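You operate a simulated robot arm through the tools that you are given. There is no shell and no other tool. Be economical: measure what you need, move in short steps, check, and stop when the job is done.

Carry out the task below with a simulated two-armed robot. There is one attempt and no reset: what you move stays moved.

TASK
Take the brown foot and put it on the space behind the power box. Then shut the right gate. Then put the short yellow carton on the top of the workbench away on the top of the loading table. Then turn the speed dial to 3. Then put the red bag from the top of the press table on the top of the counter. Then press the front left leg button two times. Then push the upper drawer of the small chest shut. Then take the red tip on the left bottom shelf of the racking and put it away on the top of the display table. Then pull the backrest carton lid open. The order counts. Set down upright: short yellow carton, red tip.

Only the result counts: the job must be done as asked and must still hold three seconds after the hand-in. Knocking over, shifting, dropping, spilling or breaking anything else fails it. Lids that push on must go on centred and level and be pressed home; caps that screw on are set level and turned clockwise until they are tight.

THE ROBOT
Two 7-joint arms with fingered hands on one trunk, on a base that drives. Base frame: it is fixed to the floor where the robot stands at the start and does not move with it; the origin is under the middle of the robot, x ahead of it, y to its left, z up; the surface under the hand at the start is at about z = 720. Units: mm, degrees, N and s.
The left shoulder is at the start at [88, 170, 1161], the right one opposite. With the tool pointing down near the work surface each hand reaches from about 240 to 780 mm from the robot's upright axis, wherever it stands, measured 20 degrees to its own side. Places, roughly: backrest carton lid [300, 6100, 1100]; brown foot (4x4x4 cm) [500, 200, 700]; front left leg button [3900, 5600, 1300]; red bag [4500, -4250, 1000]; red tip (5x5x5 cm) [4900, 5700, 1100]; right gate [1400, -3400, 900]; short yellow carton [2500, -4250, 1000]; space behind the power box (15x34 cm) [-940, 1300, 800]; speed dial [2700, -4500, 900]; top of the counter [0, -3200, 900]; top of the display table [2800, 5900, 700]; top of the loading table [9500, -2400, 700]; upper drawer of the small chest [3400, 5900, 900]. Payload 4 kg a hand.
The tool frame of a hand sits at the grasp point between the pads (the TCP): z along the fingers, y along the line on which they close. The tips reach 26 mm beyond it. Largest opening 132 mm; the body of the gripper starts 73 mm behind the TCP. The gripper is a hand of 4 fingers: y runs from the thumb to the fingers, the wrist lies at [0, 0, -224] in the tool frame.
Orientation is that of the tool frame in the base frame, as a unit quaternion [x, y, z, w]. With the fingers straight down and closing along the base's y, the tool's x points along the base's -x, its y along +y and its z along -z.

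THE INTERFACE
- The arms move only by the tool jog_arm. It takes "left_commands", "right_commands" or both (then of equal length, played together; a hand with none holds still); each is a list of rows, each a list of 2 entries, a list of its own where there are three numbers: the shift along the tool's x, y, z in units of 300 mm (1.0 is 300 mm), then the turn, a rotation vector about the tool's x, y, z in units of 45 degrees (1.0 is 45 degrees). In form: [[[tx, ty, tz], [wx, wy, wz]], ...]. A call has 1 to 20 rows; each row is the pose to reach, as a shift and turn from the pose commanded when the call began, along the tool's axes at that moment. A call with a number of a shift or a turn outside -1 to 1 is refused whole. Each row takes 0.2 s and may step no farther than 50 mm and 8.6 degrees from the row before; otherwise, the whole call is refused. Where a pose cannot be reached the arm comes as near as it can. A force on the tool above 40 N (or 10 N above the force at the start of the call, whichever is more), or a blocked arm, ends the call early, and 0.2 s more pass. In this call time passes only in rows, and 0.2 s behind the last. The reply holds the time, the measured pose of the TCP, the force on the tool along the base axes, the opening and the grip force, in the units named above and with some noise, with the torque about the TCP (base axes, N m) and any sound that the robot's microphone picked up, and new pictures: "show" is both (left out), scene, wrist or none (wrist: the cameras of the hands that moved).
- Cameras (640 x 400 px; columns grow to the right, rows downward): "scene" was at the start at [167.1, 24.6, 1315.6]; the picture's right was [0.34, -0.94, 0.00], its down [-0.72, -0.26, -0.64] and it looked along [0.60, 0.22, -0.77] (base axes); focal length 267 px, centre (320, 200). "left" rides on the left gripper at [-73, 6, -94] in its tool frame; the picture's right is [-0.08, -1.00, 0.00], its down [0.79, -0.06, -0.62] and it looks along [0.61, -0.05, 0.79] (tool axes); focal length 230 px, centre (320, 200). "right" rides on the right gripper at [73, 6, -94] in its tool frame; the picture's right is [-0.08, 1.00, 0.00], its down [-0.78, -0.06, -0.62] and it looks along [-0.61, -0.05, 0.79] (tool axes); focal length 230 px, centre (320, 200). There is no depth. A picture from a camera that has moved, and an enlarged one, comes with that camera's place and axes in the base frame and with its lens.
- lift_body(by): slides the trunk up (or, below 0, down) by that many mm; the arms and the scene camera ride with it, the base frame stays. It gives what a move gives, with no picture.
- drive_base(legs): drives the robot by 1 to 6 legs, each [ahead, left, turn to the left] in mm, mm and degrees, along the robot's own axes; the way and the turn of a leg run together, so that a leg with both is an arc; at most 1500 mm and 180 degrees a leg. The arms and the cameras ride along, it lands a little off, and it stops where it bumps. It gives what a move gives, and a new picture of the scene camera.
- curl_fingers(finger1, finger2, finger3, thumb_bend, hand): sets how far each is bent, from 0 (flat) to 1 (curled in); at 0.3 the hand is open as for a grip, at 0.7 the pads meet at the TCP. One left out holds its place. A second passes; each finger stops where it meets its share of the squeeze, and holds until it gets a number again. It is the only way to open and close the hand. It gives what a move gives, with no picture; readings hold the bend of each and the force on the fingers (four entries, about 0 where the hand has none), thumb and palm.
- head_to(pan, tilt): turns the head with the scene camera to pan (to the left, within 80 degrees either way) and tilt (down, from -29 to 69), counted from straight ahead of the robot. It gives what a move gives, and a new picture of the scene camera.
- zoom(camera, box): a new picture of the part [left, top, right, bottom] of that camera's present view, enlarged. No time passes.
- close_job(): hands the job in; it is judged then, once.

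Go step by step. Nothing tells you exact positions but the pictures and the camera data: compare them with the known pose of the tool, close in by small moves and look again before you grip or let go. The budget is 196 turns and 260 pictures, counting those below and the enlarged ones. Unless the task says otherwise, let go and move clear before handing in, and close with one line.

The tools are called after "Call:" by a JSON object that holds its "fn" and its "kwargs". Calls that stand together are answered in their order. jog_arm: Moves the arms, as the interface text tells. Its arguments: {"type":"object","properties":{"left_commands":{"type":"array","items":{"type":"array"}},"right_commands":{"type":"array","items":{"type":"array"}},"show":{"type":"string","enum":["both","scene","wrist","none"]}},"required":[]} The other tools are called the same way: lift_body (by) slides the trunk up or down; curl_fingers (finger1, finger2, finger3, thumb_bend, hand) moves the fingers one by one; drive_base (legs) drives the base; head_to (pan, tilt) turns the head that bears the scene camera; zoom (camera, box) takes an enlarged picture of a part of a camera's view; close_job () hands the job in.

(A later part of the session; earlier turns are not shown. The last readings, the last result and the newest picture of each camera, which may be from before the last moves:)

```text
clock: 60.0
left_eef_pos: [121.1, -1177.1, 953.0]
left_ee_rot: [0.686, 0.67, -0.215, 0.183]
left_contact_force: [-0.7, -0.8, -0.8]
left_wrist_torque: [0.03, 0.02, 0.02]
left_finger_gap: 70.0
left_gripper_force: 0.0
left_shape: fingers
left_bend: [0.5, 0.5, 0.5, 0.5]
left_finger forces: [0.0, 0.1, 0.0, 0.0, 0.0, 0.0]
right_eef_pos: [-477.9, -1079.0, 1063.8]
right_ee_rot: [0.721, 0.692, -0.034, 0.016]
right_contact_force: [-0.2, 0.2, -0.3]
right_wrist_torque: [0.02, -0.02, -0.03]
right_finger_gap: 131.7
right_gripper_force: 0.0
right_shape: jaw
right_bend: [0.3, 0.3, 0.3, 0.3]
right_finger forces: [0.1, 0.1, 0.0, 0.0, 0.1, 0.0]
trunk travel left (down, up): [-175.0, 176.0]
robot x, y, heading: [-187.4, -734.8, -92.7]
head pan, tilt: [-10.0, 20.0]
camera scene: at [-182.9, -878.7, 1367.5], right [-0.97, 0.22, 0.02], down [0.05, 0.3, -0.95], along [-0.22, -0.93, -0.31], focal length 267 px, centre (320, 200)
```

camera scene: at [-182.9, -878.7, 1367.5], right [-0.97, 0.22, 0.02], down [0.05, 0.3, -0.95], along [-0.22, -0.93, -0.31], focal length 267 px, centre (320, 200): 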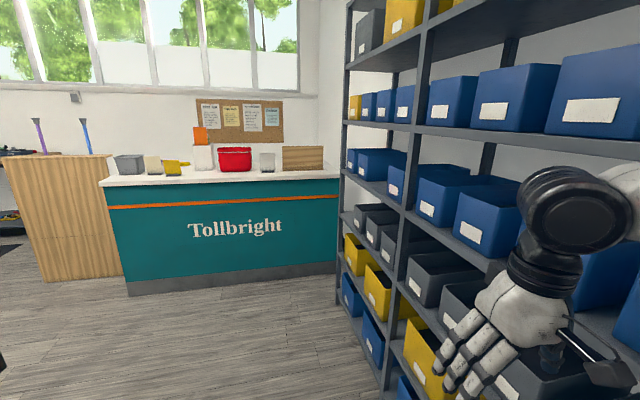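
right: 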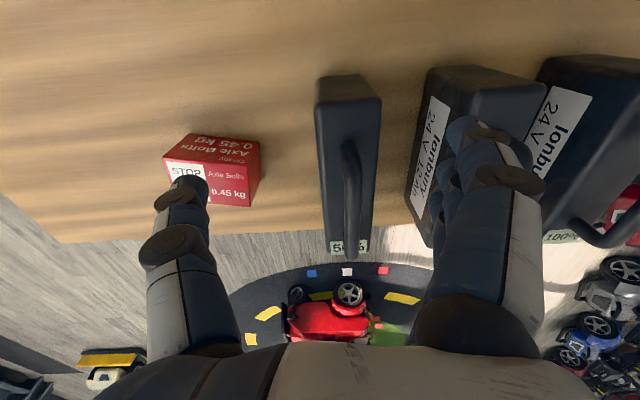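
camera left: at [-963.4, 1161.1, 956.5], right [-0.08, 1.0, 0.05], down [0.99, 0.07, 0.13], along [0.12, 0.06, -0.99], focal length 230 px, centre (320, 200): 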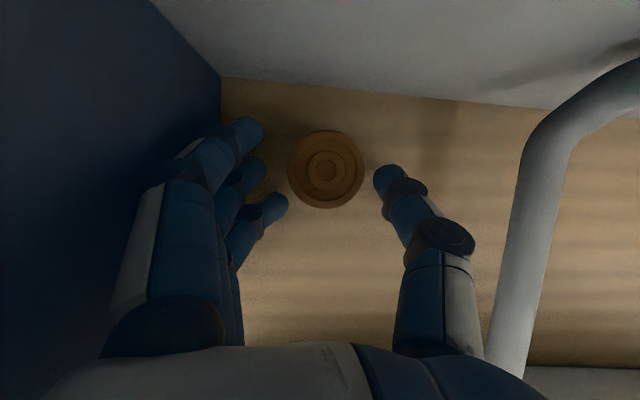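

The base was blocked and is slightly tilted. I'll look down on the right side to find out what it hit.

Call:
{"fn": "head_to", "kwargs": {"pan": -70, "tilt": 40}}

Call:
{"fn": "head_to", "kwargs": {"pan": 0, "tilt": 65}}

```text
clock: 61.3
left_eef_pos: [121.2, -1176.7, 952.1]
left_ee_rot: [0.686, 0.67, -0.216, 0.184]
left_contact_force: [-0.3, -0.1, 0.1]
left_wrist_torque: [0.0, 0.01, 0.0]
left_finger_gap: 69.7
left_gripper_force: 0.1
left_shape: fingers
left_bend: [0.5, 0.5, 0.5, 0.5]
left_finger forces: [0.0, 0.0, 0.1, 0.0, 0.0, 0.0]
right_eef_pos: [-477.4, -1079.3, 1062.4]
right_ee_rot: [0.722, 0.691, -0.033, 0.014]
right_contact_force: [0.2, -0.2, -0.2]
right_wrist_torque: [-0.01, -0.03, -0.01]
right_finger_gap: 131.7
right_gripper_force: 0.0
right_shape: jaw
right_bend: [0.3, 0.3, 0.3, 0.3]
right_finger forces: [0.0, 0.0, 0.1, 0.1, 0.0, 0.0]
trunk travel left (down, up): [-175.0, 176.0]
robot x, y, heading: [-189.4, -733.5, -92.8]
head pan, tilt: [-70.0, 40.0]
camera scene: at [-243.8, -814.4, 1335.4], right [-0.3, 0.95, -0.02], down [0.59, 0.16, -0.79], along [-0.75, -0.25, -0.62], focal length 267 px, centre (320, 200)
```

scene: 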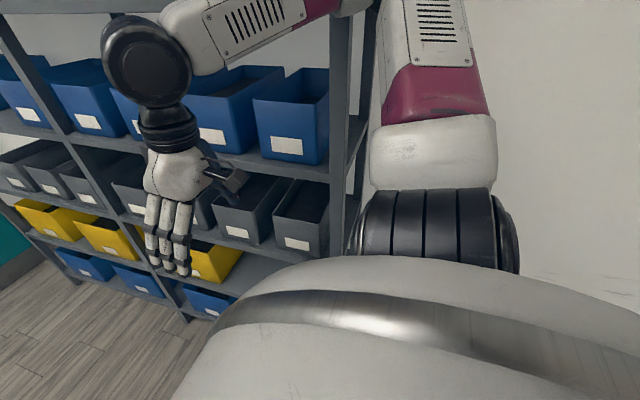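

```text
clock: 62.7
left_eef_pos: [121.6, -1177.9, 953.3]
left_ee_rot: [0.686, 0.67, -0.216, 0.184]
left_contact_force: [0.4, 0.9, 0.3]
left_wrist_torque: [0.01, 0.01, 0.02]
left_finger_gap: 69.9
left_gripper_force: 0.0
left_shape: fingers
left_bend: [0.5, 0.5, 0.5, 0.5]
left_finger forces: [0.1, 0.1, 0.1, 0.1, 0.0, 0.0]
right_eef_pos: [-477.4, -1079.5, 1061.4]
right_ee_rot: [0.721, 0.692, -0.033, 0.015]
right_contact_force: [0.3, 0.3, 0.3]
right_wrist_torque: [0.03, 0.01, 0.03]
right_finger_gap: 132.0
right_gripper_force: 0.1
right_shape: jaw
right_bend: [0.3, 0.3, 0.3, 0.3]
right_finger forces: [0.0, 0.0, 0.0, 0.1, 0.0, 0.1]
trunk travel left (down, up): [-175.0, 176.0]
robot x, y, heading: [-187.2, -733.3, -93.2]
head pan, tilt: [0.0, 65.0]
camera scene: at [-166.0, -851.3, 1302.3], right [-1.0, 0.05, 0.02], down [0.03, 0.89, -0.45], along [-0.04, -0.45, -0.89], focal length 267 px, centre (320, 200)
```

scene: 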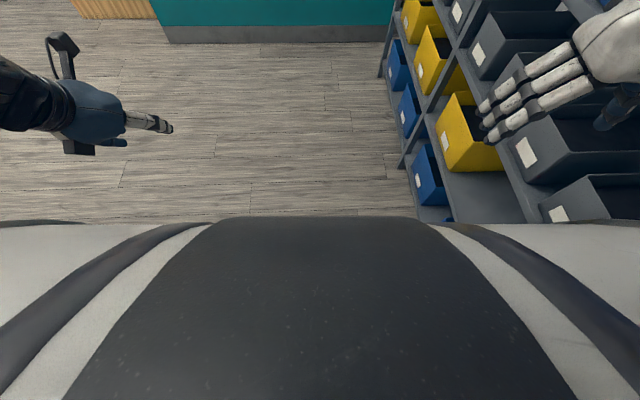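

The right elbow seems to have caught the rack post. I'll back off a little, move left, and pull the right hand inward.

Call:
{"fn": "drive_base", "kwargs": {"legs": [[-60, 30, 0], [0, 120, 3]]}}

Call:
{"fn": "jog_arm", "kwargs": {"right_commands": [[[0, 0.15, 0], [0, 0, 0]], [[0, 0.3, 0], [0, 0, 0]], [[0, 0.45, 0], [0, 0, 0]], [[0, 0.6, 0], [0, 0, 0]]], "show": "none"}}

Call:
{"fn": "head_to", "kwargs": {"pan": -60, "tilt": 30}}

```text
clock: 65.0
left_eef_pos: [284.2, -1129.2, 945.0]
left_ee_rot: [0.671, 0.692, -0.19, 0.186]
left_contact_force: [1.5, 0.7, 0.0]
left_wrist_torque: [-0.01, 0.0, 0.0]
left_finger_gap: 70.3
left_gripper_force: 0.1
left_shape: fingers
left_bend: [0.5, 0.5, 0.5, 0.5]
left_finger forces: [0.1, 0.0, 0.0, 0.0, 0.0, 0.1]
right_eef_pos: [-321.4, -1069.1, 1039.3]
right_ee_rot: [0.7, 0.714, -0.008, 0.008]
right_contact_force: [0.2, 0.5, 0.2]
right_wrist_torque: [-0.03, 0.0, -0.03]
right_finger_gap: 131.9
right_gripper_force: 0.0
right_shape: jaw
right_bend: [0.3, 0.3, 0.3, 0.3]
right_finger forces: [0.0, 0.1, 0.1, 0.1, 0.1, 0.1]
trunk travel left (down, up): [-175.0, 176.0]
robot x, y, heading: [-35.4, -676.7, -89.3]
head pan, tilt: [0.0, 65.0]
camera scene: at [-30.6, -833.2, 1297.8], right [-1.0, -0.01, 0.0], down [-0.01, 0.91, -0.42], along [0.0, -0.42, -0.91], focal length 267 px, centre (320, 200)
```

scene: 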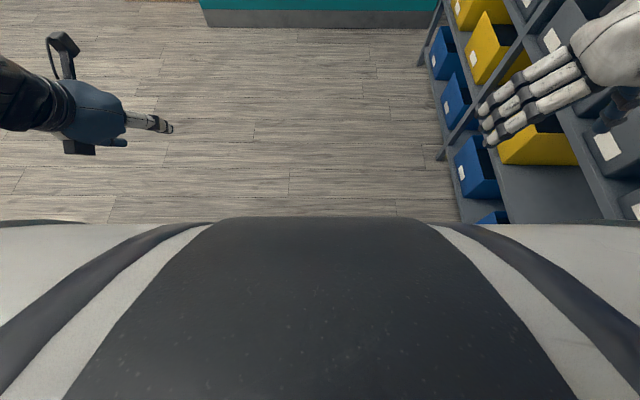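

```text
clock: 66.0
left_eef_pos: [285.3, -1128.1, 944.9]
left_ee_rot: [0.671, 0.692, -0.19, 0.186]
left_contact_force: [-0.1, -1.0, 0.9]
left_wrist_torque: [0.03, 0.03, -0.03]
left_finger_gap: 70.1
left_gripper_force: 0.1
left_shape: fingers
left_bend: [0.5, 0.5, 0.5, 0.5]
left_finger forces: [0.1, 0.0, 0.0, 0.0, 0.0, 0.0]
right_eef_pos: [-142.1, -1066.1, 1039.4]
right_ee_rot: [0.7, 0.714, -0.008, 0.008]
right_contact_force: [0.1, -0.9, -0.6]
right_wrist_torque: [0.02, 0.01, 0.01]
right_finger_gap: 131.9
right_gripper_force: 0.0
right_shape: jaw
right_bend: [0.3, 0.3, 0.3, 0.3]
right_finger forces: [0.1, 0.0, 0.0, 0.0, 0.0, 0.0]
trunk travel left (down, up): [-175.0, 176.0]
robot x, y, heading: [-38.7, -677.9, -89.2]
head pan, tilt: [0.0, 65.0]
```

```text
clock: 67.3
left_eef_pos: [284.2, -1130.0, 944.7]
left_ee_rot: [0.671, 0.692, -0.19, 0.186]
left_contact_force: [-0.2, -0.8, -0.2]
left_wrist_torque: [-0.03, -0.01, 0.01]
left_finger_gap: 70.0
left_gripper_force: 0.0
left_shape: fingers
left_bend: [0.5, 0.5, 0.5, 0.5]
left_finger forces: [0.1, 0.0, 0.0, 0.0, 0.0, 0.0]
right_eef_pos: [-142.4, -1066.1, 1038.6]
right_ee_rot: [0.701, 0.713, -0.007, 0.009]
right_contact_force: [-0.2, 0.2, -0.4]
right_wrist_torque: [-0.01, -0.01, -0.01]
right_finger_gap: 131.8
right_gripper_force: 0.0
right_shape: jaw
right_bend: [0.3, 0.3, 0.3, 0.3]
right_finger forces: [0.1, 0.0, 0.1, 0.0, 0.0, 0.0]
trunk travel left (down, up): [-175.0, 176.0]
robot x, y, heading: [-32.8, -677.6, -89.2]
head pan, tilt: [-60.0, 30.0]
camera scene: at [-109.6, -818.7, 1345.4], right [-0.51, 0.86, 0.0], down [0.43, 0.26, -0.87], along [-0.74, -0.44, -0.5], focal length 267 px, centre (320, 200)
```

scene: 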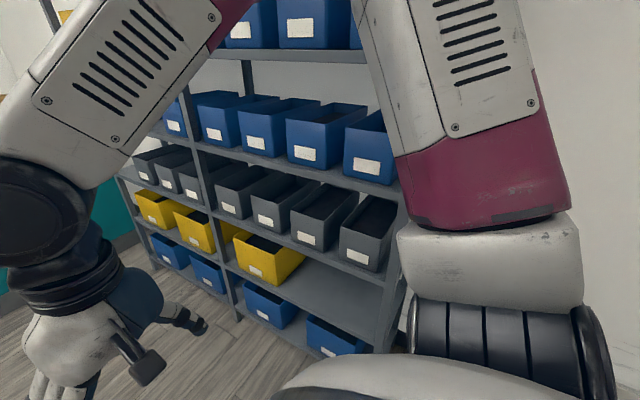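

The robot is level again and the rack looks undisturbed. On towards the gate.

Call:
{"fn": "drive_base", "kwargs": {"legs": [[600, 100, 0], [650, 850, 0]]}}

Call:
{"fn": "head_to", "kwargs": {"pan": 0, "tilt": 25}}

```text
clock: 78.3
left_eef_pos: [1228.1, -2385.6, 944.9]
left_ee_rot: [0.679, 0.685, -0.191, 0.184]
left_contact_force: [0.2, -0.1, -0.8]
left_wrist_torque: [0.01, 0.01, 0.02]
left_finger_gap: 70.2
left_gripper_force: 0.1
left_shape: fingers
left_bend: [0.5, 0.5, 0.5, 0.5]
left_finger forces: [0.1, 0.1, 0.0, 0.0, 0.0, 0.0]
right_eef_pos: [803.8, -2312.9, 1040.8]
right_ee_rot: [0.709, 0.706, -0.008, 0.008]
right_contact_force: [0.8, -0.3, -0.1]
right_wrist_torque: [-0.02, -0.03, 0.04]
right_finger_gap: 132.2
right_gripper_force: 0.1
right_shape: jaw
right_bend: [0.3, 0.3, 0.3, 0.3]
right_finger forces: [0.0, 0.0, 0.0, 0.0, 0.0, 0.0]
trunk travel left (down, up): [-175.0, 176.0]
robot x, y, heading: [921.8, -1930.1, -90.7]
head pan, tilt: [-60.0, 30.0]
camera scene: at [842.3, -2067.1, 1345.4], right [-0.49, 0.87, 0.0], down [0.44, 0.25, -0.87], along [-0.75, -0.43, -0.5], focal length 267 px, centre (320, 200)
```

scene: 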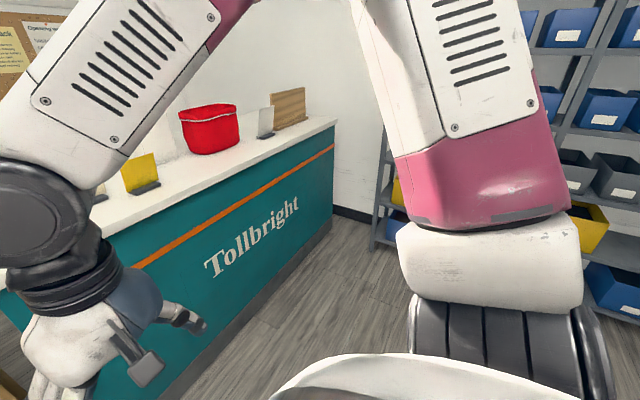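

```text
clock: 79.6
left_eef_pos: [1229.5, -2385.8, 944.4]
left_ee_rot: [0.679, 0.685, -0.192, 0.184]
left_contact_force: [-0.1, 0.6, 0.1]
left_wrist_torque: [-0.01, -0.01, 0.04]
left_finger_gap: 70.3
left_gripper_force: 0.0
left_shape: fingers
left_bend: [0.5, 0.5, 0.5, 0.5]
left_finger forces: [0.0, 0.0, 0.1, 0.1, 0.1, 0.1]
right_eef_pos: [803.4, -2313.5, 1040.1]
right_ee_rot: [0.709, 0.706, -0.008, 0.009]
right_contact_force: [0.2, -0.1, -0.8]
right_wrist_torque: [0.03, -0.02, -0.02]
right_finger_gap: 132.0
right_gripper_force: 0.0
right_shape: jaw
right_bend: [0.3, 0.3, 0.3, 0.3]
right_finger forces: [0.0, 0.0, 0.1, 0.0, 0.0, 0.1]
trunk travel left (down, up): [-175.0, 176.0]
robot x, y, heading: [917.6, -1925.9, -90.5]
head pan, tilt: [0.0, 25.0]
camera scene: at [920.0, -2114.8, 1353.4], right [-1.0, 0.01, 0.0], down [0.0, 0.42, -0.91], along [-0.01, -0.91, -0.42], focal length 267 px, centre (320, 200)
```

scene: 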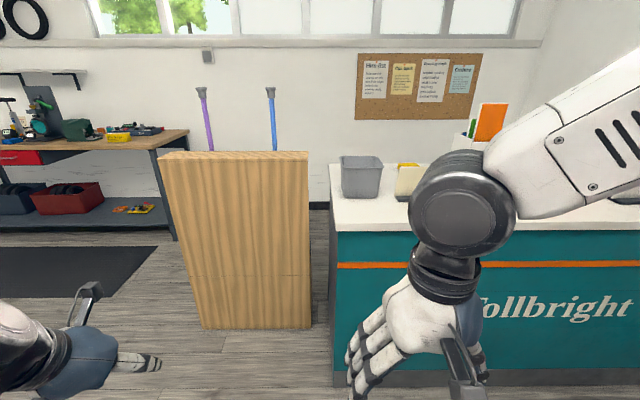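

Call:
{"fn": "zoom", "kwargs": {"camera": "scene", "box": [140, 70, 340, 340]}}

```text
1.48 times, centred on (240, 205) of scene
camera zoom: at [920.0, -2114.8, 1353.4], right [-1.0, 0.01, 0.0], down [0.0, 0.42, -0.91], along [-0.01, -0.91, -0.42], focal length 396 px, centre (438, 193)
```

zoom: 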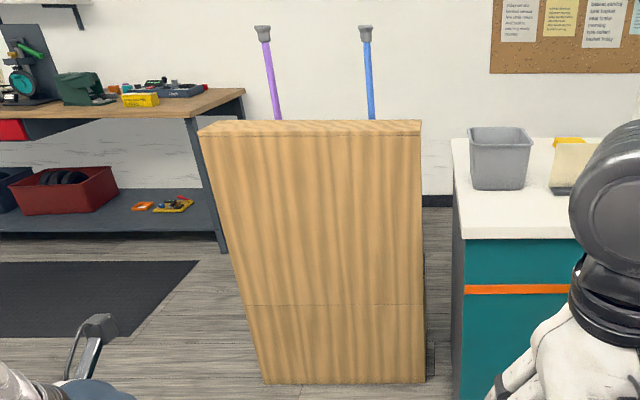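

The gate stand is a wooden cabinet with two rods behind it, so I'll have to see its other side. I'll check the way to the left first.

Call:
{"fn": "head_to", "kwargs": {"pan": 60, "tilt": 20}}

```text
clock: 80.9
left_eef_pos: [1228.8, -2385.4, 944.6]
left_ee_rot: [0.679, 0.685, -0.191, 0.183]
left_contact_force: [0.8, 0.3, -0.7]
left_wrist_torque: [0.0, 0.0, -0.02]
left_finger_gap: 70.1
left_gripper_force: 0.0
left_shape: fingers
left_bend: [0.5, 0.5, 0.5, 0.5]
left_finger forces: [0.0, 0.1, 0.0, 0.0, 0.0, 0.0]
right_eef_pos: [803.8, -2313.8, 1039.7]
right_ee_rot: [0.708, 0.706, -0.007, 0.009]
right_contact_force: [0.1, -0.1, 0.0]
right_wrist_torque: [0.0, -0.01, -0.01]
right_finger_gap: 132.2
right_gripper_force: 0.0
right_shape: jaw
right_bend: [0.3, 0.3, 0.3, 0.3]
right_finger forces: [0.0, 0.0, 0.1, 0.1, 0.0, 0.0]
trunk travel left (down, up): [-175.0, 176.0]
robot x, y, heading: [921.6, -1927.3, -90.6]
head pan, tilt: [60.0, 20.0]
camera scene: at [1001.1, -2070.1, 1361.5], right [-0.51, -0.86, 0.0], down [-0.29, 0.17, -0.94], along [0.81, -0.48, -0.34], focal length 267 px, centre (320, 200)
```

scene: 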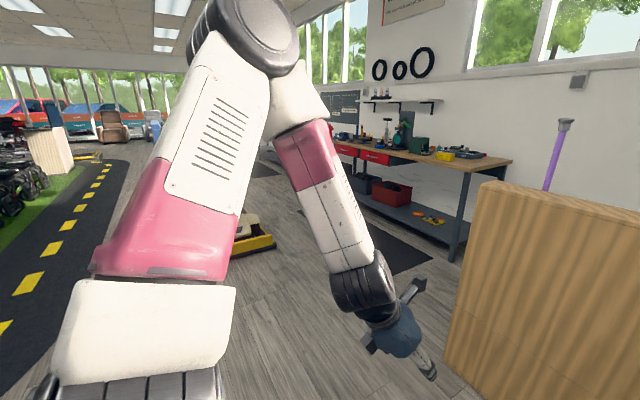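

Call:
{"fn": "drive_base", "kwargs": {"legs": [[400, 1130, 0], [300, 0, 0]]}}

Call:
{"fn": "head_to", "kwargs": {"pan": -45, "tilt": 25}}

```text
clock: 92.7
left_eef_pos: [2338.2, -3110.2, 944.4]
left_ee_rot: [0.684, 0.679, -0.194, 0.182]
left_contact_force: [0.8, 0.1, -0.1]
left_wrist_torque: [0.02, -0.01, -0.01]
left_finger_gap: 70.3
left_gripper_force: 0.1
left_shape: fingers
left_bend: [0.5, 0.5, 0.5, 0.5]
left_finger forces: [0.0, 0.1, 0.1, 0.0, 0.0, 0.0]
right_eef_pos: [1914.1, -3029.7, 1038.4]
right_ee_rot: [0.714, 0.7, -0.007, 0.008]
right_contact_force: [-0.5, 0.5, -0.1]
right_wrist_torque: [0.03, 0.0, 0.01]
right_finger_gap: 131.8
right_gripper_force: 0.2
right_shape: jaw
right_bend: [0.3, 0.3, 0.3, 0.3]
right_finger forces: [0.0, 0.0, 0.0, 0.0, 0.0, 0.0]
trunk travel left (down, up): [-175.0, 176.0]
robot x, y, heading: [2040.9, -2645.3, -91.3]
head pan, tilt: [60.0, 20.0]
camera scene: at [2115.9, -2789.7, 1361.4], right [-0.52, -0.85, 0.0], down [-0.29, 0.18, -0.94], along [0.8, -0.49, -0.34], focal length 267 px, centre (320, 200)
```

scene: 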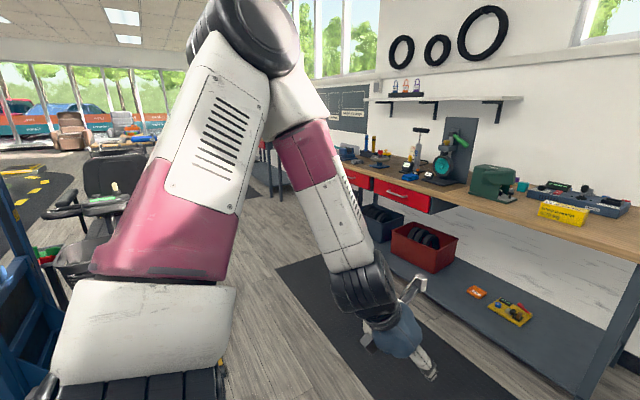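

```text
clock: 94.5
left_eef_pos: [2339.0, -3108.9, 944.5]
left_ee_rot: [0.684, 0.68, -0.193, 0.182]
left_contact_force: [-0.1, -0.9, 0.6]
left_wrist_torque: [-0.03, -0.03, 0.01]
left_finger_gap: 70.2
left_gripper_force: 0.0
left_shape: fingers
left_bend: [0.5, 0.5, 0.5, 0.5]
left_finger forces: [0.0, 0.0, 0.1, 0.0, 0.1, 0.0]
right_eef_pos: [1915.3, -3029.9, 1039.5]
right_ee_rot: [0.714, 0.7, -0.007, 0.008]
right_contact_force: [-0.4, -0.1, 0.9]
right_wrist_torque: [0.02, -0.02, 0.01]
right_finger_gap: 132.0
right_gripper_force: 0.1
right_shape: jaw
right_bend: [0.3, 0.3, 0.3, 0.3]
right_finger forces: [0.0, 0.0, 0.1, 0.0, 0.1, 0.1]
trunk travel left (down, up): [-175.0, 176.0]
robot x, y, heading: [2037.0, -2645.4, -91.4]
head pan, tilt: [-45.0, 25.0]
camera scene: at [1969.8, -2803.9, 1353.4], right [-0.69, 0.72, 0.0], down [0.31, 0.29, -0.91], along [-0.66, -0.62, -0.42], focal length 267 px, centre (320, 200)
```

scene: 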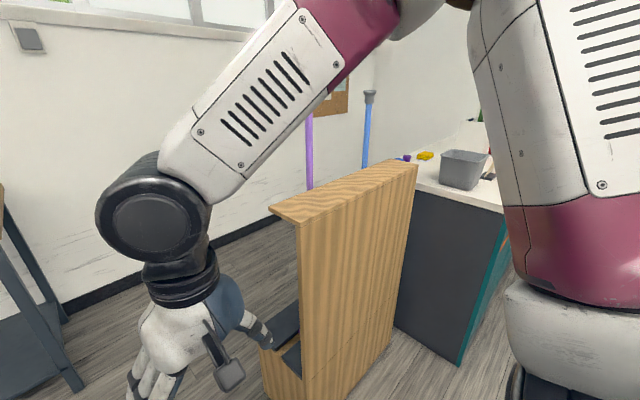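

The uprights look like canes standing behind the cabinet. I'll turn to face west and view the cabinet's open side.

Call:
{"fn": "drive_base", "kwargs": {"legs": [[0, 320, 0], [0, 0, -88], [0, 550, 0]]}}

Call:
{"fn": "head_to", "kwargs": {"pan": 0, "tilt": 25}}

```text
clock: 106.7
left_eef_pos: [1924.2, -3529.7, 944.7]
left_ee_rot: [0.964, 0.019, -0.266, -0.002]
left_contact_force: [-0.2, 0.2, -1.0]
left_wrist_torque: [0.01, -0.02, 0.02]
left_finger_gap: 69.9
left_gripper_force: 0.1
left_shape: fingers
left_bend: [0.5, 0.5, 0.5, 0.5]
left_finger forces: [0.0, 0.0, 0.0, 0.0, 0.0, 0.1]
right_eef_pos: [1984.6, -3101.7, 1040.2]
right_ee_rot: [1.0, 0.013, -0.011, 0.001]
right_contact_force: [0.4, 0.2, 0.2]
right_wrist_torque: [0.0, -0.02, -0.02]
right_finger_gap: 131.7
right_gripper_force: 0.0
right_shape: jaw
right_bend: [0.3, 0.3, 0.3, 0.3]
right_finger forces: [0.0, 0.0, 0.0, 0.1, 0.1, 0.1]
trunk travel left (down, up): [-175.0, 176.0]
robot x, y, heading: [2372.0, -3208.1, -178.6]
head pan, tilt: [-45.0, 25.0]
camera scene: at [2213.4, -3148.0, 1353.4], right [0.69, 0.72, 0.0], down [0.3, -0.29, -0.91], along [-0.65, 0.63, -0.42], focal length 267 px, centre (320, 200)
```

scene: 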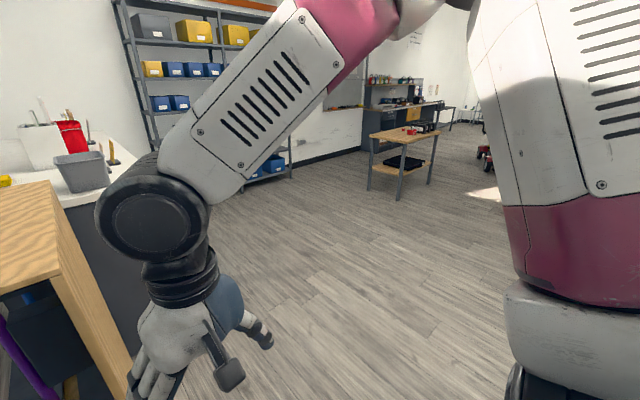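

```text
clock: 107.8
left_eef_pos: [1924.5, -3530.2, 945.5]
left_ee_rot: [0.964, 0.02, -0.265, -0.001]
left_contact_force: [0.3, 0.0, -0.4]
left_wrist_torque: [0.02, 0.02, 0.04]
left_finger_gap: 70.2
left_gripper_force: 0.1
left_shape: fingers
left_bend: [0.5, 0.5, 0.5, 0.5]
left_finger forces: [0.0, 0.0, 0.0, 0.0, 0.0, 0.1]
right_eef_pos: [1983.1, -3102.1, 1040.1]
right_ee_rot: [1.0, 0.013, -0.011, 0.001]
right_contact_force: [-0.5, 0.3, -0.2]
right_wrist_torque: [0.02, -0.01, 0.03]
right_finger_gap: 131.7
right_gripper_force: 0.0
right_shape: jaw
right_bend: [0.3, 0.3, 0.3, 0.3]
right_finger forces: [0.0, 0.1, 0.0, 0.0, 0.0, 0.0]
trunk travel left (down, up): [-175.0, 176.0]
robot x, y, heading: [2372.3, -3208.4, -178.8]
head pan, tilt: [0.0, 25.0]
camera scene: at [2187.7, -3213.4, 1353.4], right [-0.02, 1.0, 0.0], down [0.42, 0.01, -0.91], along [-0.91, -0.02, -0.42], focal length 267 px, centre (320, 200)
```

scene: 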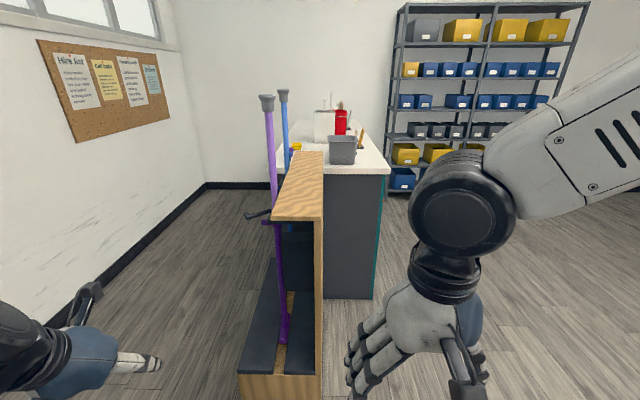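

Call:
{"fn": "zoom", "kwargs": {"camera": "scene", "box": [210, 80, 350, 400]}}

Call:
{"fn": "zoom", "kwargs": {"camera": "scene", "box": [220, 140, 340, 260]}}

```text
1.25 times, centred on (280, 240) of scene
camera zoom: at [2187.7, -3213.4, 1353.4], right [-0.02, 1.0, 0.0], down [0.42, 0.01, -0.91], along [-0.91, -0.02, -0.42], focal length 334 px, centre (370, 150)
```

zoom: 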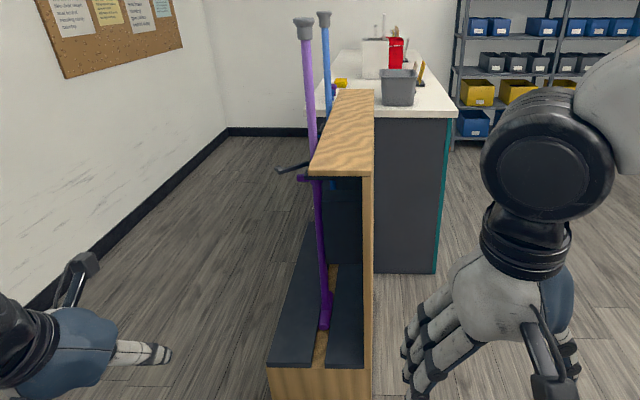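

```text
3.33 times, centred on (280, 200) of scene
camera zoom: at [2187.7, -3213.4, 1353.4], right [-0.02, 1.0, 0.0], down [0.42, 0.01, -0.91], along [-0.91, -0.02, -0.42], focal length 890 px, centre (453, 200)
```

zoom: 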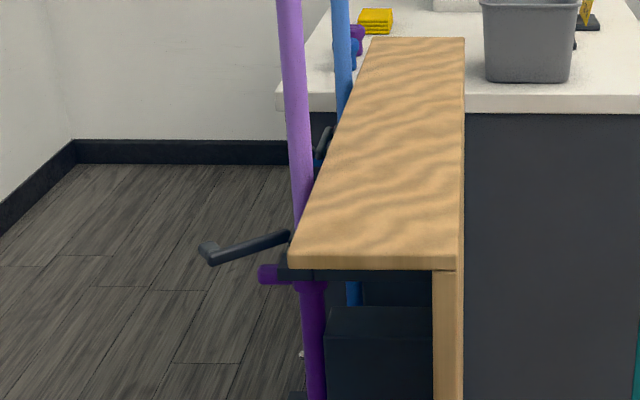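

The stand has swinging gates on its -y side, and the near (+x) one sticks out open. I'll move south-east of the stand and face it to see both gates.

Call:
{"fn": "drive_base", "kwargs": {"legs": [[0, 0, -45], [-221, 329, 0]]}}

Call:
{"fn": "head_to", "kwargs": {"pan": 10, "tilt": 22}}

```text
clock: 113.4
left_eef_pos: [1754.4, -3500.7, 945.4]
left_ee_rot: [0.895, -0.358, -0.243, -0.105]
left_contact_force: [-0.5, 0.1, -0.4]
left_wrist_torque: [0.03, 0.04, -0.02]
left_finger_gap: 70.1
left_gripper_force: 0.1
left_shape: fingers
left_bend: [0.5, 0.5, 0.5, 0.5]
left_finger forces: [0.0, 0.0, 0.1, 0.0, 0.0, 0.0]
right_eef_pos: [2102.0, -3244.5, 1038.9]
right_ee_rot: [0.926, -0.377, -0.01, -0.003]
right_contact_force: [0.2, -0.3, -0.4]
right_wrist_torque: [-0.01, 0.02, 0.04]
right_finger_gap: 131.8
right_gripper_force: 0.0
right_shape: jaw
right_bend: [0.3, 0.3, 0.3, 0.3]
right_finger forces: [0.0, 0.1, 0.1, 0.0, 0.0, 0.1]
trunk travel left (down, up): [-175.0, 176.0]
robot x, y, heading: [2294.8, -3597.5, 135.4]
head pan, tilt: [0.0, 25.0]
camera scene: at [2164.7, -3467.7, 1353.4], right [0.7, 0.71, 0.0], down [0.3, -0.3, -0.91], along [-0.64, 0.64, -0.42], focal length 267 px, centre (320, 200)
```

scene: 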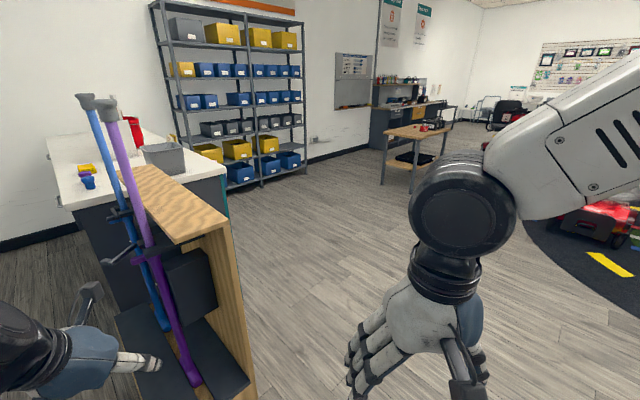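

```text
clock: 114.1
left_eef_pos: [1754.4, -3499.8, 944.4]
left_ee_rot: [0.895, -0.358, -0.244, -0.105]
left_contact_force: [-0.3, -0.1, -0.2]
left_wrist_torque: [0.02, 0.01, 0.03]
left_finger_gap: 70.2
left_gripper_force: 0.0
left_shape: fingers
left_bend: [0.5, 0.5, 0.5, 0.5]
left_finger forces: [0.0, 0.0, 0.0, 0.0, 0.0, 0.0]
right_eef_pos: [2102.4, -3244.0, 1038.7]
right_ee_rot: [0.926, -0.377, -0.011, -0.004]
right_contact_force: [0.0, 0.8, 0.5]
right_wrist_torque: [-0.01, 0.01, -0.02]
right_finger_gap: 131.9
right_gripper_force: 0.1
right_shape: jaw
right_bend: [0.3, 0.3, 0.3, 0.3]
right_finger forces: [0.1, 0.1, 0.0, 0.0, 0.0, 0.0]
trunk travel left (down, up): [-175.0, 176.0]
robot x, y, heading: [2292.6, -3597.7, 135.3]
head pan, tilt: [10.0, 22.0]
camera scene: at [2154.0, -3479.2, 1358.2], right [0.57, 0.82, 0.0], down [0.31, -0.21, -0.93], along [-0.76, 0.53, -0.37], focal length 267 px, centre (320, 200)
```

scene: 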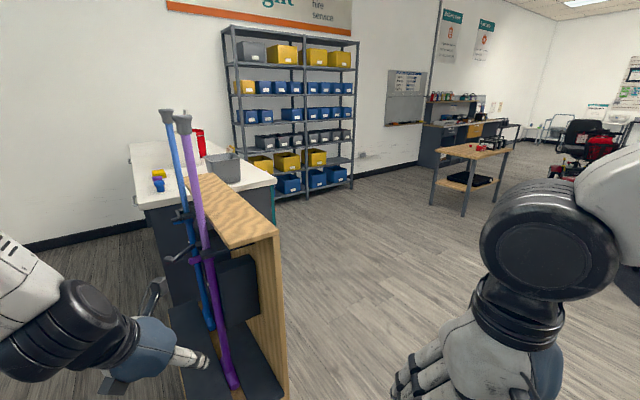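

Call:
{"fn": "zoom", "kwargs": {"camera": "scene", "box": [135, 160, 285, 290]}}

```text
3.08 times, centred on (210, 225) of scene
camera zoom: at [2154.0, -3479.2, 1358.2], right [0.57, 0.82, 0.0], down [0.31, -0.21, -0.93], along [-0.76, 0.53, -0.37], focal length 822 px, centre (658, 123)
```

zoom: 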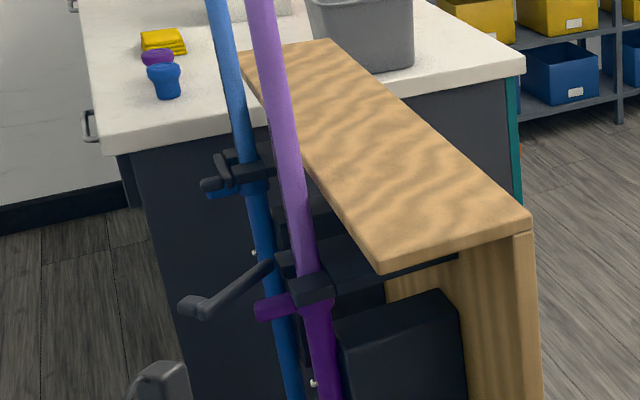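

Triangulating the two views puts the open gate's hinge at about [1426, -3392, 962] and its tip at about [1441, -3466, 954]. Its bar points to -y, and the other gate is closed. I'll move closer so the left hand can swing it shut.

Call:
{"fn": "drive_base", "kwargs": {"legs": [[164, 137, 0], [0, 0, 15]]}}

Call:
{"fn": "curl_fingers", "kwargs": {"hand": "left", "finger1": 0.7, "finger2": 0.7, "finger3": 0.7, "thumb_bend": 0.7}}

Call:
{"fn": "head_to", "kwargs": {"pan": 20, "tilt": 30}}

```text
clock: 116.8
left_eef_pos: [1529.2, -3625.3, 944.5]
left_ee_rot: [0.934, -0.237, -0.256, -0.073]
left_contact_force: [-0.5, -0.4, -0.2]
left_wrist_torque: [-0.02, 0.0, 0.0]
left_finger_gap: 70.1
left_gripper_force: 0.1
left_shape: fingers
left_bend: [0.5, 0.5, 0.5, 0.5]
left_finger forces: [0.0, 0.0, 0.0, 0.0, 0.0, 0.0]
right_eef_pos: [1798.2, -3287.8, 1038.7]
right_ee_rot: [0.968, -0.252, -0.011, -0.002]
right_contact_force: [-0.1, 0.0, -0.6]
right_wrist_torque: [0.0, -0.01, 0.01]
right_finger_gap: 131.9
right_gripper_force: 0.0
right_shape: jaw
right_bend: [0.3, 0.3, 0.3, 0.3]
right_finger forces: [0.0, 0.0, 0.1, 0.0, 0.0, 0.0]
trunk travel left (down, up): [-175.0, 176.0]
robot x, y, heading: [2078.4, -3577.2, 150.5]
head pan, tilt: [10.0, 22.0]
camera scene: at [1909.2, -3501.6, 1358.2], right [0.33, 0.94, 0.0], down [0.35, -0.13, -0.93], along [-0.87, 0.31, -0.37], focal length 267 px, centre (320, 200)
```

scene: 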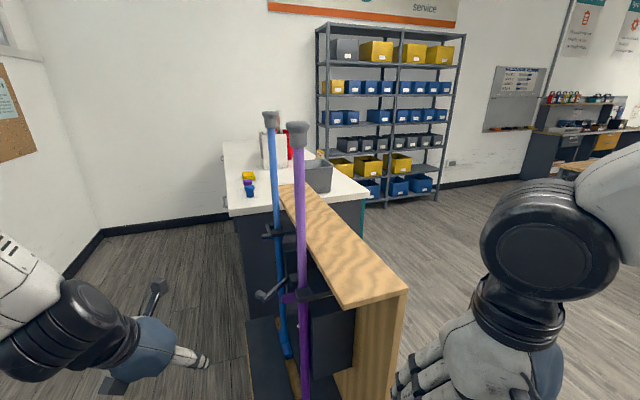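

```text
clock: 117.8
left_eef_pos: [1527.9, -3624.3, 946.5]
left_ee_rot: [0.935, -0.237, -0.255, -0.072]
left_contact_force: [-0.3, 0.5, 0.4]
left_wrist_torque: [0.03, 0.01, -0.03]
left_finger_gap: 14.5
left_gripper_force: 0.1
left_shape: fingers
left_bend: [0.7, 0.7, 0.7, 0.7]
left_finger forces: [0.1, 0.0, 0.1, 0.1, 0.1, 0.1]
right_eef_pos: [1796.6, -3287.0, 1039.8]
right_ee_rot: [0.968, -0.252, -0.011, -0.002]
right_contact_force: [0.0, 0.6, -0.5]
right_wrist_torque: [0.0, 0.0, 0.02]
right_finger_gap: 131.7
right_gripper_force: 0.1
right_shape: jaw
right_bend: [0.3, 0.3, 0.3, 0.3]
right_finger forces: [0.0, 0.0, 0.0, 0.0, 0.0, 0.1]
trunk travel left (down, up): [-175.0, 176.0]
robot x, y, heading: [2080.7, -3579.3, 150.2]
head pan, tilt: [10.0, 22.0]
```

```text
clock: 118.6
left_eef_pos: [1528.4, -3624.8, 945.2]
left_ee_rot: [0.934, -0.237, -0.256, -0.072]
left_contact_force: [0.1, -1.1, 0.3]
left_wrist_torque: [0.0, 0.0, 0.01]
left_finger_gap: 14.5
left_gripper_force: 0.1
left_shape: fingers
left_bend: [0.7, 0.7, 0.7, 0.7]
left_finger forces: [0.0, 0.1, 0.0, 0.1, 0.1, 0.0]
right_eef_pos: [1797.8, -3288.9, 1039.7]
right_ee_rot: [0.968, -0.251, -0.012, -0.002]
right_contact_force: [0.2, 1.0, -0.3]
right_wrist_torque: [-0.01, -0.03, 0.01]
right_finger_gap: 131.9
right_gripper_force: 0.1
right_shape: jaw
right_bend: [0.3, 0.3, 0.3, 0.3]
right_finger forces: [0.0, 0.0, 0.0, 0.0, 0.1, 0.0]
trunk travel left (down, up): [-175.0, 176.0]
robot x, y, heading: [2077.4, -3576.7, 150.5]
head pan, tilt: [20.0, 30.0]
camera scene: at [1907.8, -3517.2, 1345.5], right [0.17, 0.99, 0.0], down [0.49, -0.08, -0.87], along [-0.85, 0.14, -0.5], focal length 267 px, centre (320, 200)
```

scene: 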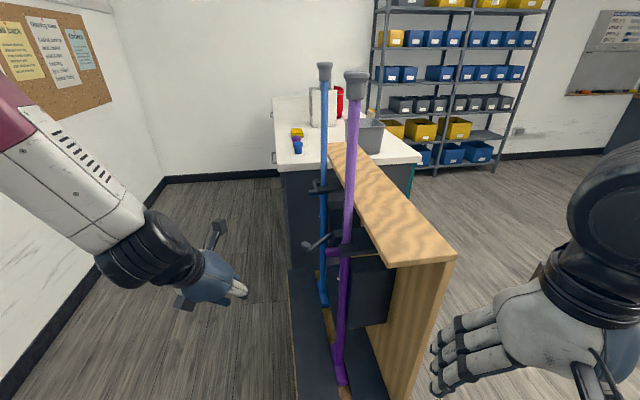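

Call:
{"fn": "zoom", "kwargs": {"camera": "scene", "box": [210, 170, 410, 310]}}

```text
2.86 times, centred on (310, 240) of scene
camera zoom: at [1907.8, -3517.2, 1345.5], right [0.17, 0.99, 0.0], down [0.49, -0.08, -0.87], along [-0.85, 0.14, -0.5], focal length 763 px, centre (349, 86)
```

zoom: 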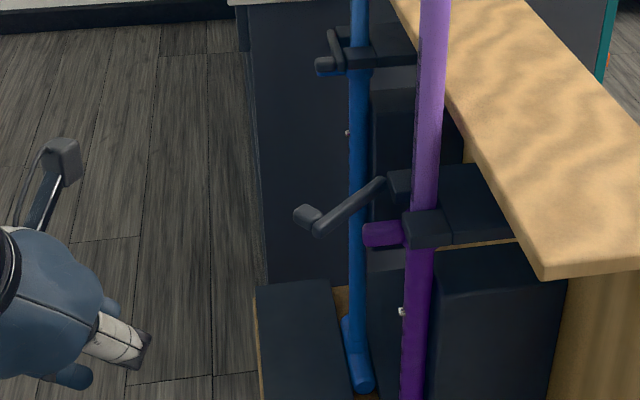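

I see the bar ends in a hook-shaped knob. I'll place the closed left hand on its west side.

Call:
{"fn": "jog_arm", "kwargs": {"left_commands": [[[-0.135, -0.032, 0.066], [0, 0, 0]], [[-0.27, -0.065, 0.133], [0, 0, 0]], [[-0.404, -0.097, 0.199], [0, 0, 0]], [[-0.539, -0.129, 0.265], [0, 0, 0]]], "show": "both"}}

```text
clock: 119.6
left_eef_pos: [1390.1, -3503.1, 959.0]
left_ee_rot: [0.934, -0.238, -0.255, -0.072]
left_contact_force: [-0.8, 0.5, 0.0]
left_wrist_torque: [0.01, -0.04, -0.03]
left_finger_gap: 14.6
left_gripper_force: 0.0
left_shape: fingers
left_bend: [0.7, 0.7, 0.7, 0.7]
left_finger forces: [0.0, 0.0, 0.0, 0.1, 0.0, 0.0]
right_eef_pos: [1799.0, -3286.6, 1039.5]
right_ee_rot: [0.968, -0.252, -0.01, -0.002]
right_contact_force: [0.0, -0.5, -0.3]
right_wrist_torque: [0.0, -0.01, -0.01]
right_finger_gap: 131.9
right_gripper_force: 0.0
right_shape: jaw
right_bend: [0.3, 0.3, 0.3, 0.3]
right_finger forces: [0.0, 0.1, 0.1, 0.0, 0.0, 0.0]
trunk travel left (down, up): [-175.0, 176.0]
robot x, y, heading: [2079.5, -3581.5, 150.4]
head pan, tilt: [20.0, 30.0]
camera scene: at [1907.5, -3516.1, 1345.2], right [0.17, 0.99, 0.0], down [0.49, -0.08, -0.87], along [-0.85, 0.14, -0.5], focal length 267 px, centre (320, 200)
camera left: at [1373.0, -3501.8, 1074.9], right [0.42, 0.91, 0.05], down [0.9, -0.42, 0.13], along [0.14, -0.01, -0.99], focal length 230 px, centre (320, 200)
```

scene: 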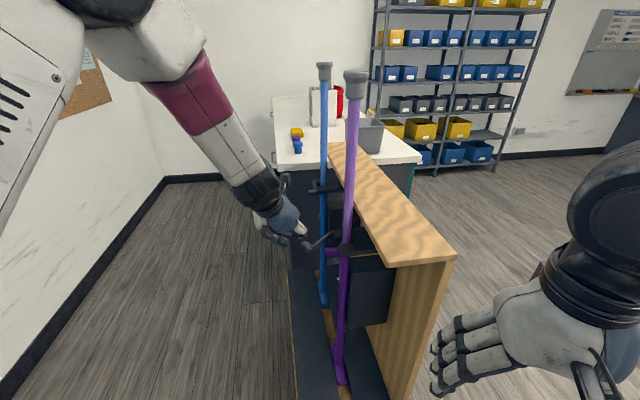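
left: 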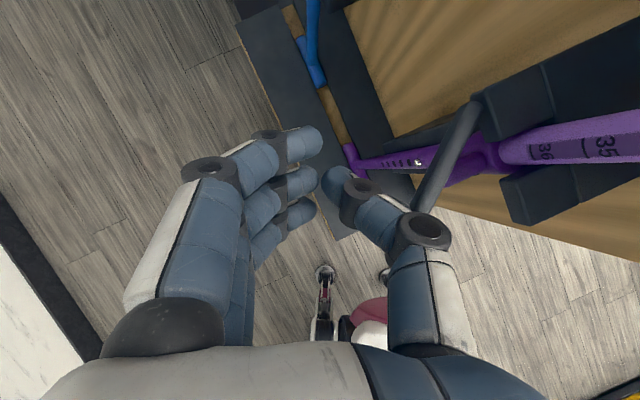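

In the wrist view the bar is just beyond the thumb, and closing it means pushing towards the picture's right, which is tool -y. I'll push in small steps.

Call:
{"fn": "jog_arm", "kwargs": {"left_commands": [[[-0.02, -0.05, 0.01], [0, 0, 0]], [[-0.025, -0.1, 0.01], [0, 0, 0]], [[-0.025, -0.14, 0.01], [0, 0, 0]], [[-0.025, -0.18, 0.01], [0, 0, 0]], [[-0.025, -0.21, 0.01], [0, 0, 0]]], "show": "both"}}

```text
clock: 120.8
left_eef_pos: [1413.7, -3446.0, 961.7]
left_ee_rot: [0.934, -0.238, -0.256, -0.072]
left_contact_force: [0.0, 0.4, 1.3]
left_wrist_torque: [-0.01, 0.02, -0.01]
left_finger_gap: 14.4
left_gripper_force: 0.0
left_shape: fingers
left_bend: [0.7, 0.7, 0.7, 0.7]
left_finger forces: [0.0, 0.0, 0.1, 0.0, 0.0, 0.0]
right_eef_pos: [1795.8, -3287.9, 1040.0]
right_ee_rot: [0.968, -0.251, -0.011, -0.002]
right_contact_force: [0.2, 0.4, 0.3]
right_wrist_torque: [-0.02, -0.01, -0.03]
right_finger_gap: 132.0
right_gripper_force: 0.1
right_shape: jaw
right_bend: [0.3, 0.3, 0.3, 0.3]
right_finger forces: [0.0, 0.1, 0.0, 0.0, 0.0, 0.0]
trunk travel left (down, up): [-175.0, 176.0]
robot x, y, heading: [2078.2, -3581.2, 150.4]
head pan, tilt: [20.0, 30.0]
camera scene: at [1907.8, -3517.0, 1345.4], right [0.17, 0.99, 0.0], down [0.49, -0.08, -0.87], along [-0.85, 0.14, -0.5], focal length 267 px, centre (320, 200)
camera left: at [1395.8, -3444.5, 1078.0], right [0.42, 0.91, 0.05], down [0.9, -0.42, 0.13], along [0.14, -0.01, -0.99], focal length 230 px, centre (320, 200)
```

scene: 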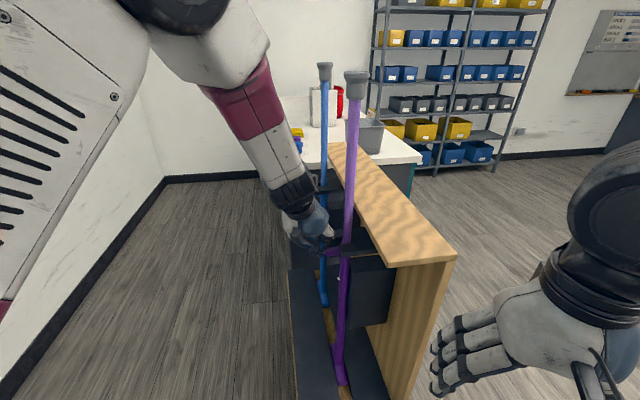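
left: 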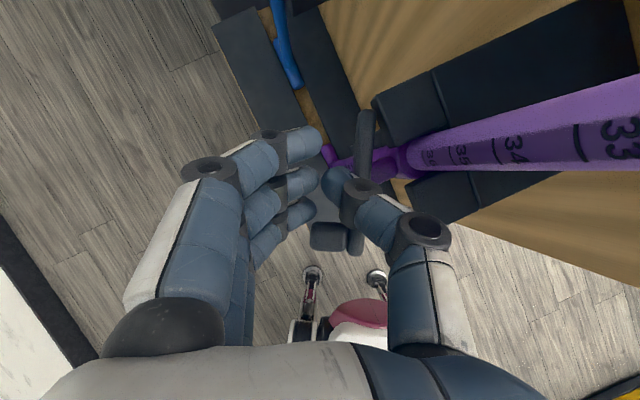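

The bar has swung about 20° and is following the thumb. I'll keep pushing.

Call:
{"fn": "jog_arm", "kwargs": {"left_commands": [[[0.01, -0.03, 0.01], [0, 0, 0]], [[0.015, -0.06, 0.02], [0, 0, 0]], [[0.015, -0.09, 0.02], [0, 0, 0]], [[0.01, -0.11, 0.02], [0, 0, 0]]], "show": "wrist"}}

```text
clock: 121.8
left_eef_pos: [1425.9, -3418.9, 956.7]
left_ee_rot: [0.935, -0.235, -0.256, -0.072]
left_contact_force: [1.1, -11.1, 1.9]
left_wrist_torque: [-0.16, 0.04, 0.01]
left_finger_gap: 10.6
left_gripper_force: 6.0
left_shape: fingers
left_bend: [0.7, 0.68, 0.7, 0.73]
left_finger forces: [0.1, 0.0, 0.0, 0.1, 13.7, 0.0]
right_eef_pos: [1796.3, -3290.4, 1040.6]
right_ee_rot: [0.968, -0.25, -0.01, -0.003]
right_contact_force: [-0.4, 0.0, -0.6]
right_wrist_torque: [-0.04, 0.02, -0.02]
right_finger_gap: 131.7
right_gripper_force: 0.0
right_shape: jaw
right_bend: [0.3, 0.3, 0.3, 0.3]
right_finger forces: [0.0, 0.0, 0.0, 0.0, 0.0, 0.0]
trunk travel left (down, up): [-175.0, 176.0]
robot x, y, heading: [2077.7, -3577.3, 150.6]
head pan, tilt: [20.0, 30.0]
camera left: at [1410.4, -3418.6, 1072.1], right [0.42, 0.91, 0.05], down [0.9, -0.42, 0.13], along [0.14, -0.01, -0.99], focal length 230 px, centre (320, 200)
```

left: 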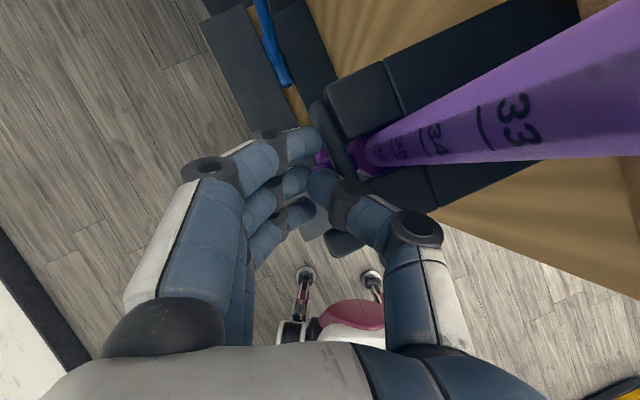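

Call:
{"fn": "jog_arm", "kwargs": {"left_commands": [[[0.02, -0.02, 0], [0, 0, 0]], [[0.03, -0.04, 0], [0, 0, 0]], [[0.03, -0.055, 0], [0, 0, 0]]], "show": "wrist"}}

```text
clock: 122.6
left_eef_pos: [1440.3, -3409.6, 953.5]
left_ee_rot: [0.934, -0.236, -0.259, -0.073]
left_contact_force: [-9.6, -24.9, 17.7]
left_wrist_torque: [-0.14, 0.34, 0.25]
left_finger_gap: 12.0
left_gripper_force: 17.4
left_shape: fingers
left_bend: [0.67, 0.66, 0.68, 0.78]
left_finger forces: [7.3, 0.0, 2.5, 0.0, 25.1, 0.1]
right_eef_pos: [1796.9, -3290.6, 1040.7]
right_ee_rot: [0.968, -0.251, -0.012, -0.004]
right_contact_force: [-0.7, 0.1, -0.7]
right_wrist_torque: [-0.01, 0.0, -0.04]
right_finger_gap: 131.8
right_gripper_force: 0.1
right_shape: jaw
right_bend: [0.3, 0.3, 0.3, 0.3]
right_finger forces: [0.0, 0.0, 0.1, 0.1, 0.1, 0.0]
trunk travel left (down, up): [-175.0, 176.0]
robot x, y, heading: [2078.9, -3577.8, 150.3]
head pan, tilt: [20.0, 30.0]
camera left: at [1424.0, -3409.8, 1070.2], right [0.42, 0.91, 0.05], down [0.9, -0.42, 0.12], along [0.13, 0.0, -0.99], focal length 230 px, centre (320, 200)
```

left: 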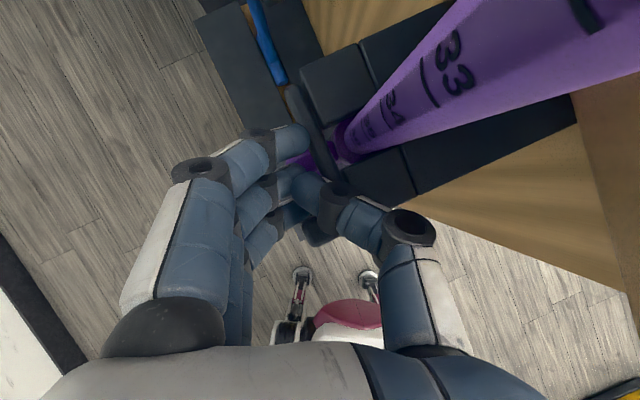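

The bar now lies along the front of the fork. I'll back the hand out and check.

Call:
{"fn": "jog_arm", "kwargs": {"left_commands": [[[0, 0.08, 0], [0, 0, 0]], [[0, 0.2, 0], [0, 0, 0]], [[0, 0.33, 0], [0, 0, 0]], [[0.1, 0.45, -0.02], [0, 0, 0]]], "show": "wrist"}}

Call:
{"fn": "zoom", "kwargs": {"camera": "scene", "box": [210, 170, 410, 310]}}

```text
clock: 123.6
left_eef_pos: [1404.1, -3536.6, 937.7]
left_ee_rot: [0.934, -0.238, -0.255, -0.074]
left_contact_force: [0.2, -0.2, 0.4]
left_wrist_torque: [0.04, 0.04, -0.06]
left_finger_gap: 14.4
left_gripper_force: 0.0
left_shape: fingers
left_bend: [0.7, 0.7, 0.7, 0.7]
left_finger forces: [0.1, 0.0, 0.0, 0.0, 0.0, 0.1]
right_eef_pos: [1797.7, -3288.8, 1040.5]
right_ee_rot: [0.968, -0.251, -0.011, -0.004]
right_contact_force: [-0.9, 1.2, -0.4]
right_wrist_torque: [-0.02, 0.0, 0.02]
right_finger_gap: 131.9
right_gripper_force: 0.2
right_shape: jaw
right_bend: [0.3, 0.3, 0.3, 0.3]
right_finger forces: [0.0, 0.1, 0.0, 0.1, 0.0, 0.0]
trunk travel left (down, up): [-175.0, 176.0]
robot x, y, heading: [2077.1, -3576.8, 150.6]
head pan, tilt: [20.0, 30.0]
camera left: at [1386.2, -3535.4, 1053.8], right [0.42, 0.91, 0.05], down [0.9, -0.42, 0.13], along [0.14, -0.01, -0.99], focal length 230 px, centre (320, 200)
```

left: 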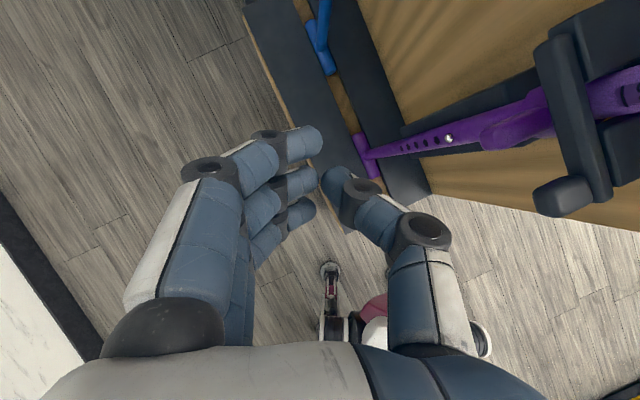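

```text
2.86 times, centred on (310, 240) of scene
camera zoom: at [1907.5, -3519.1, 1345.5], right [0.17, 0.99, 0.0], down [0.49, -0.08, -0.87], along [-0.85, 0.14, -0.5], focal length 763 px, centre (349, 86)
```

zoom: 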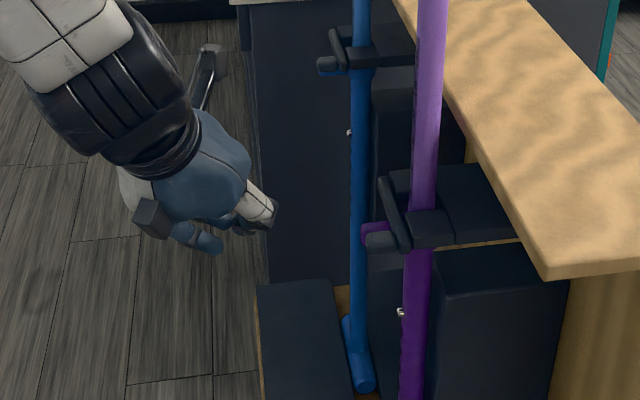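

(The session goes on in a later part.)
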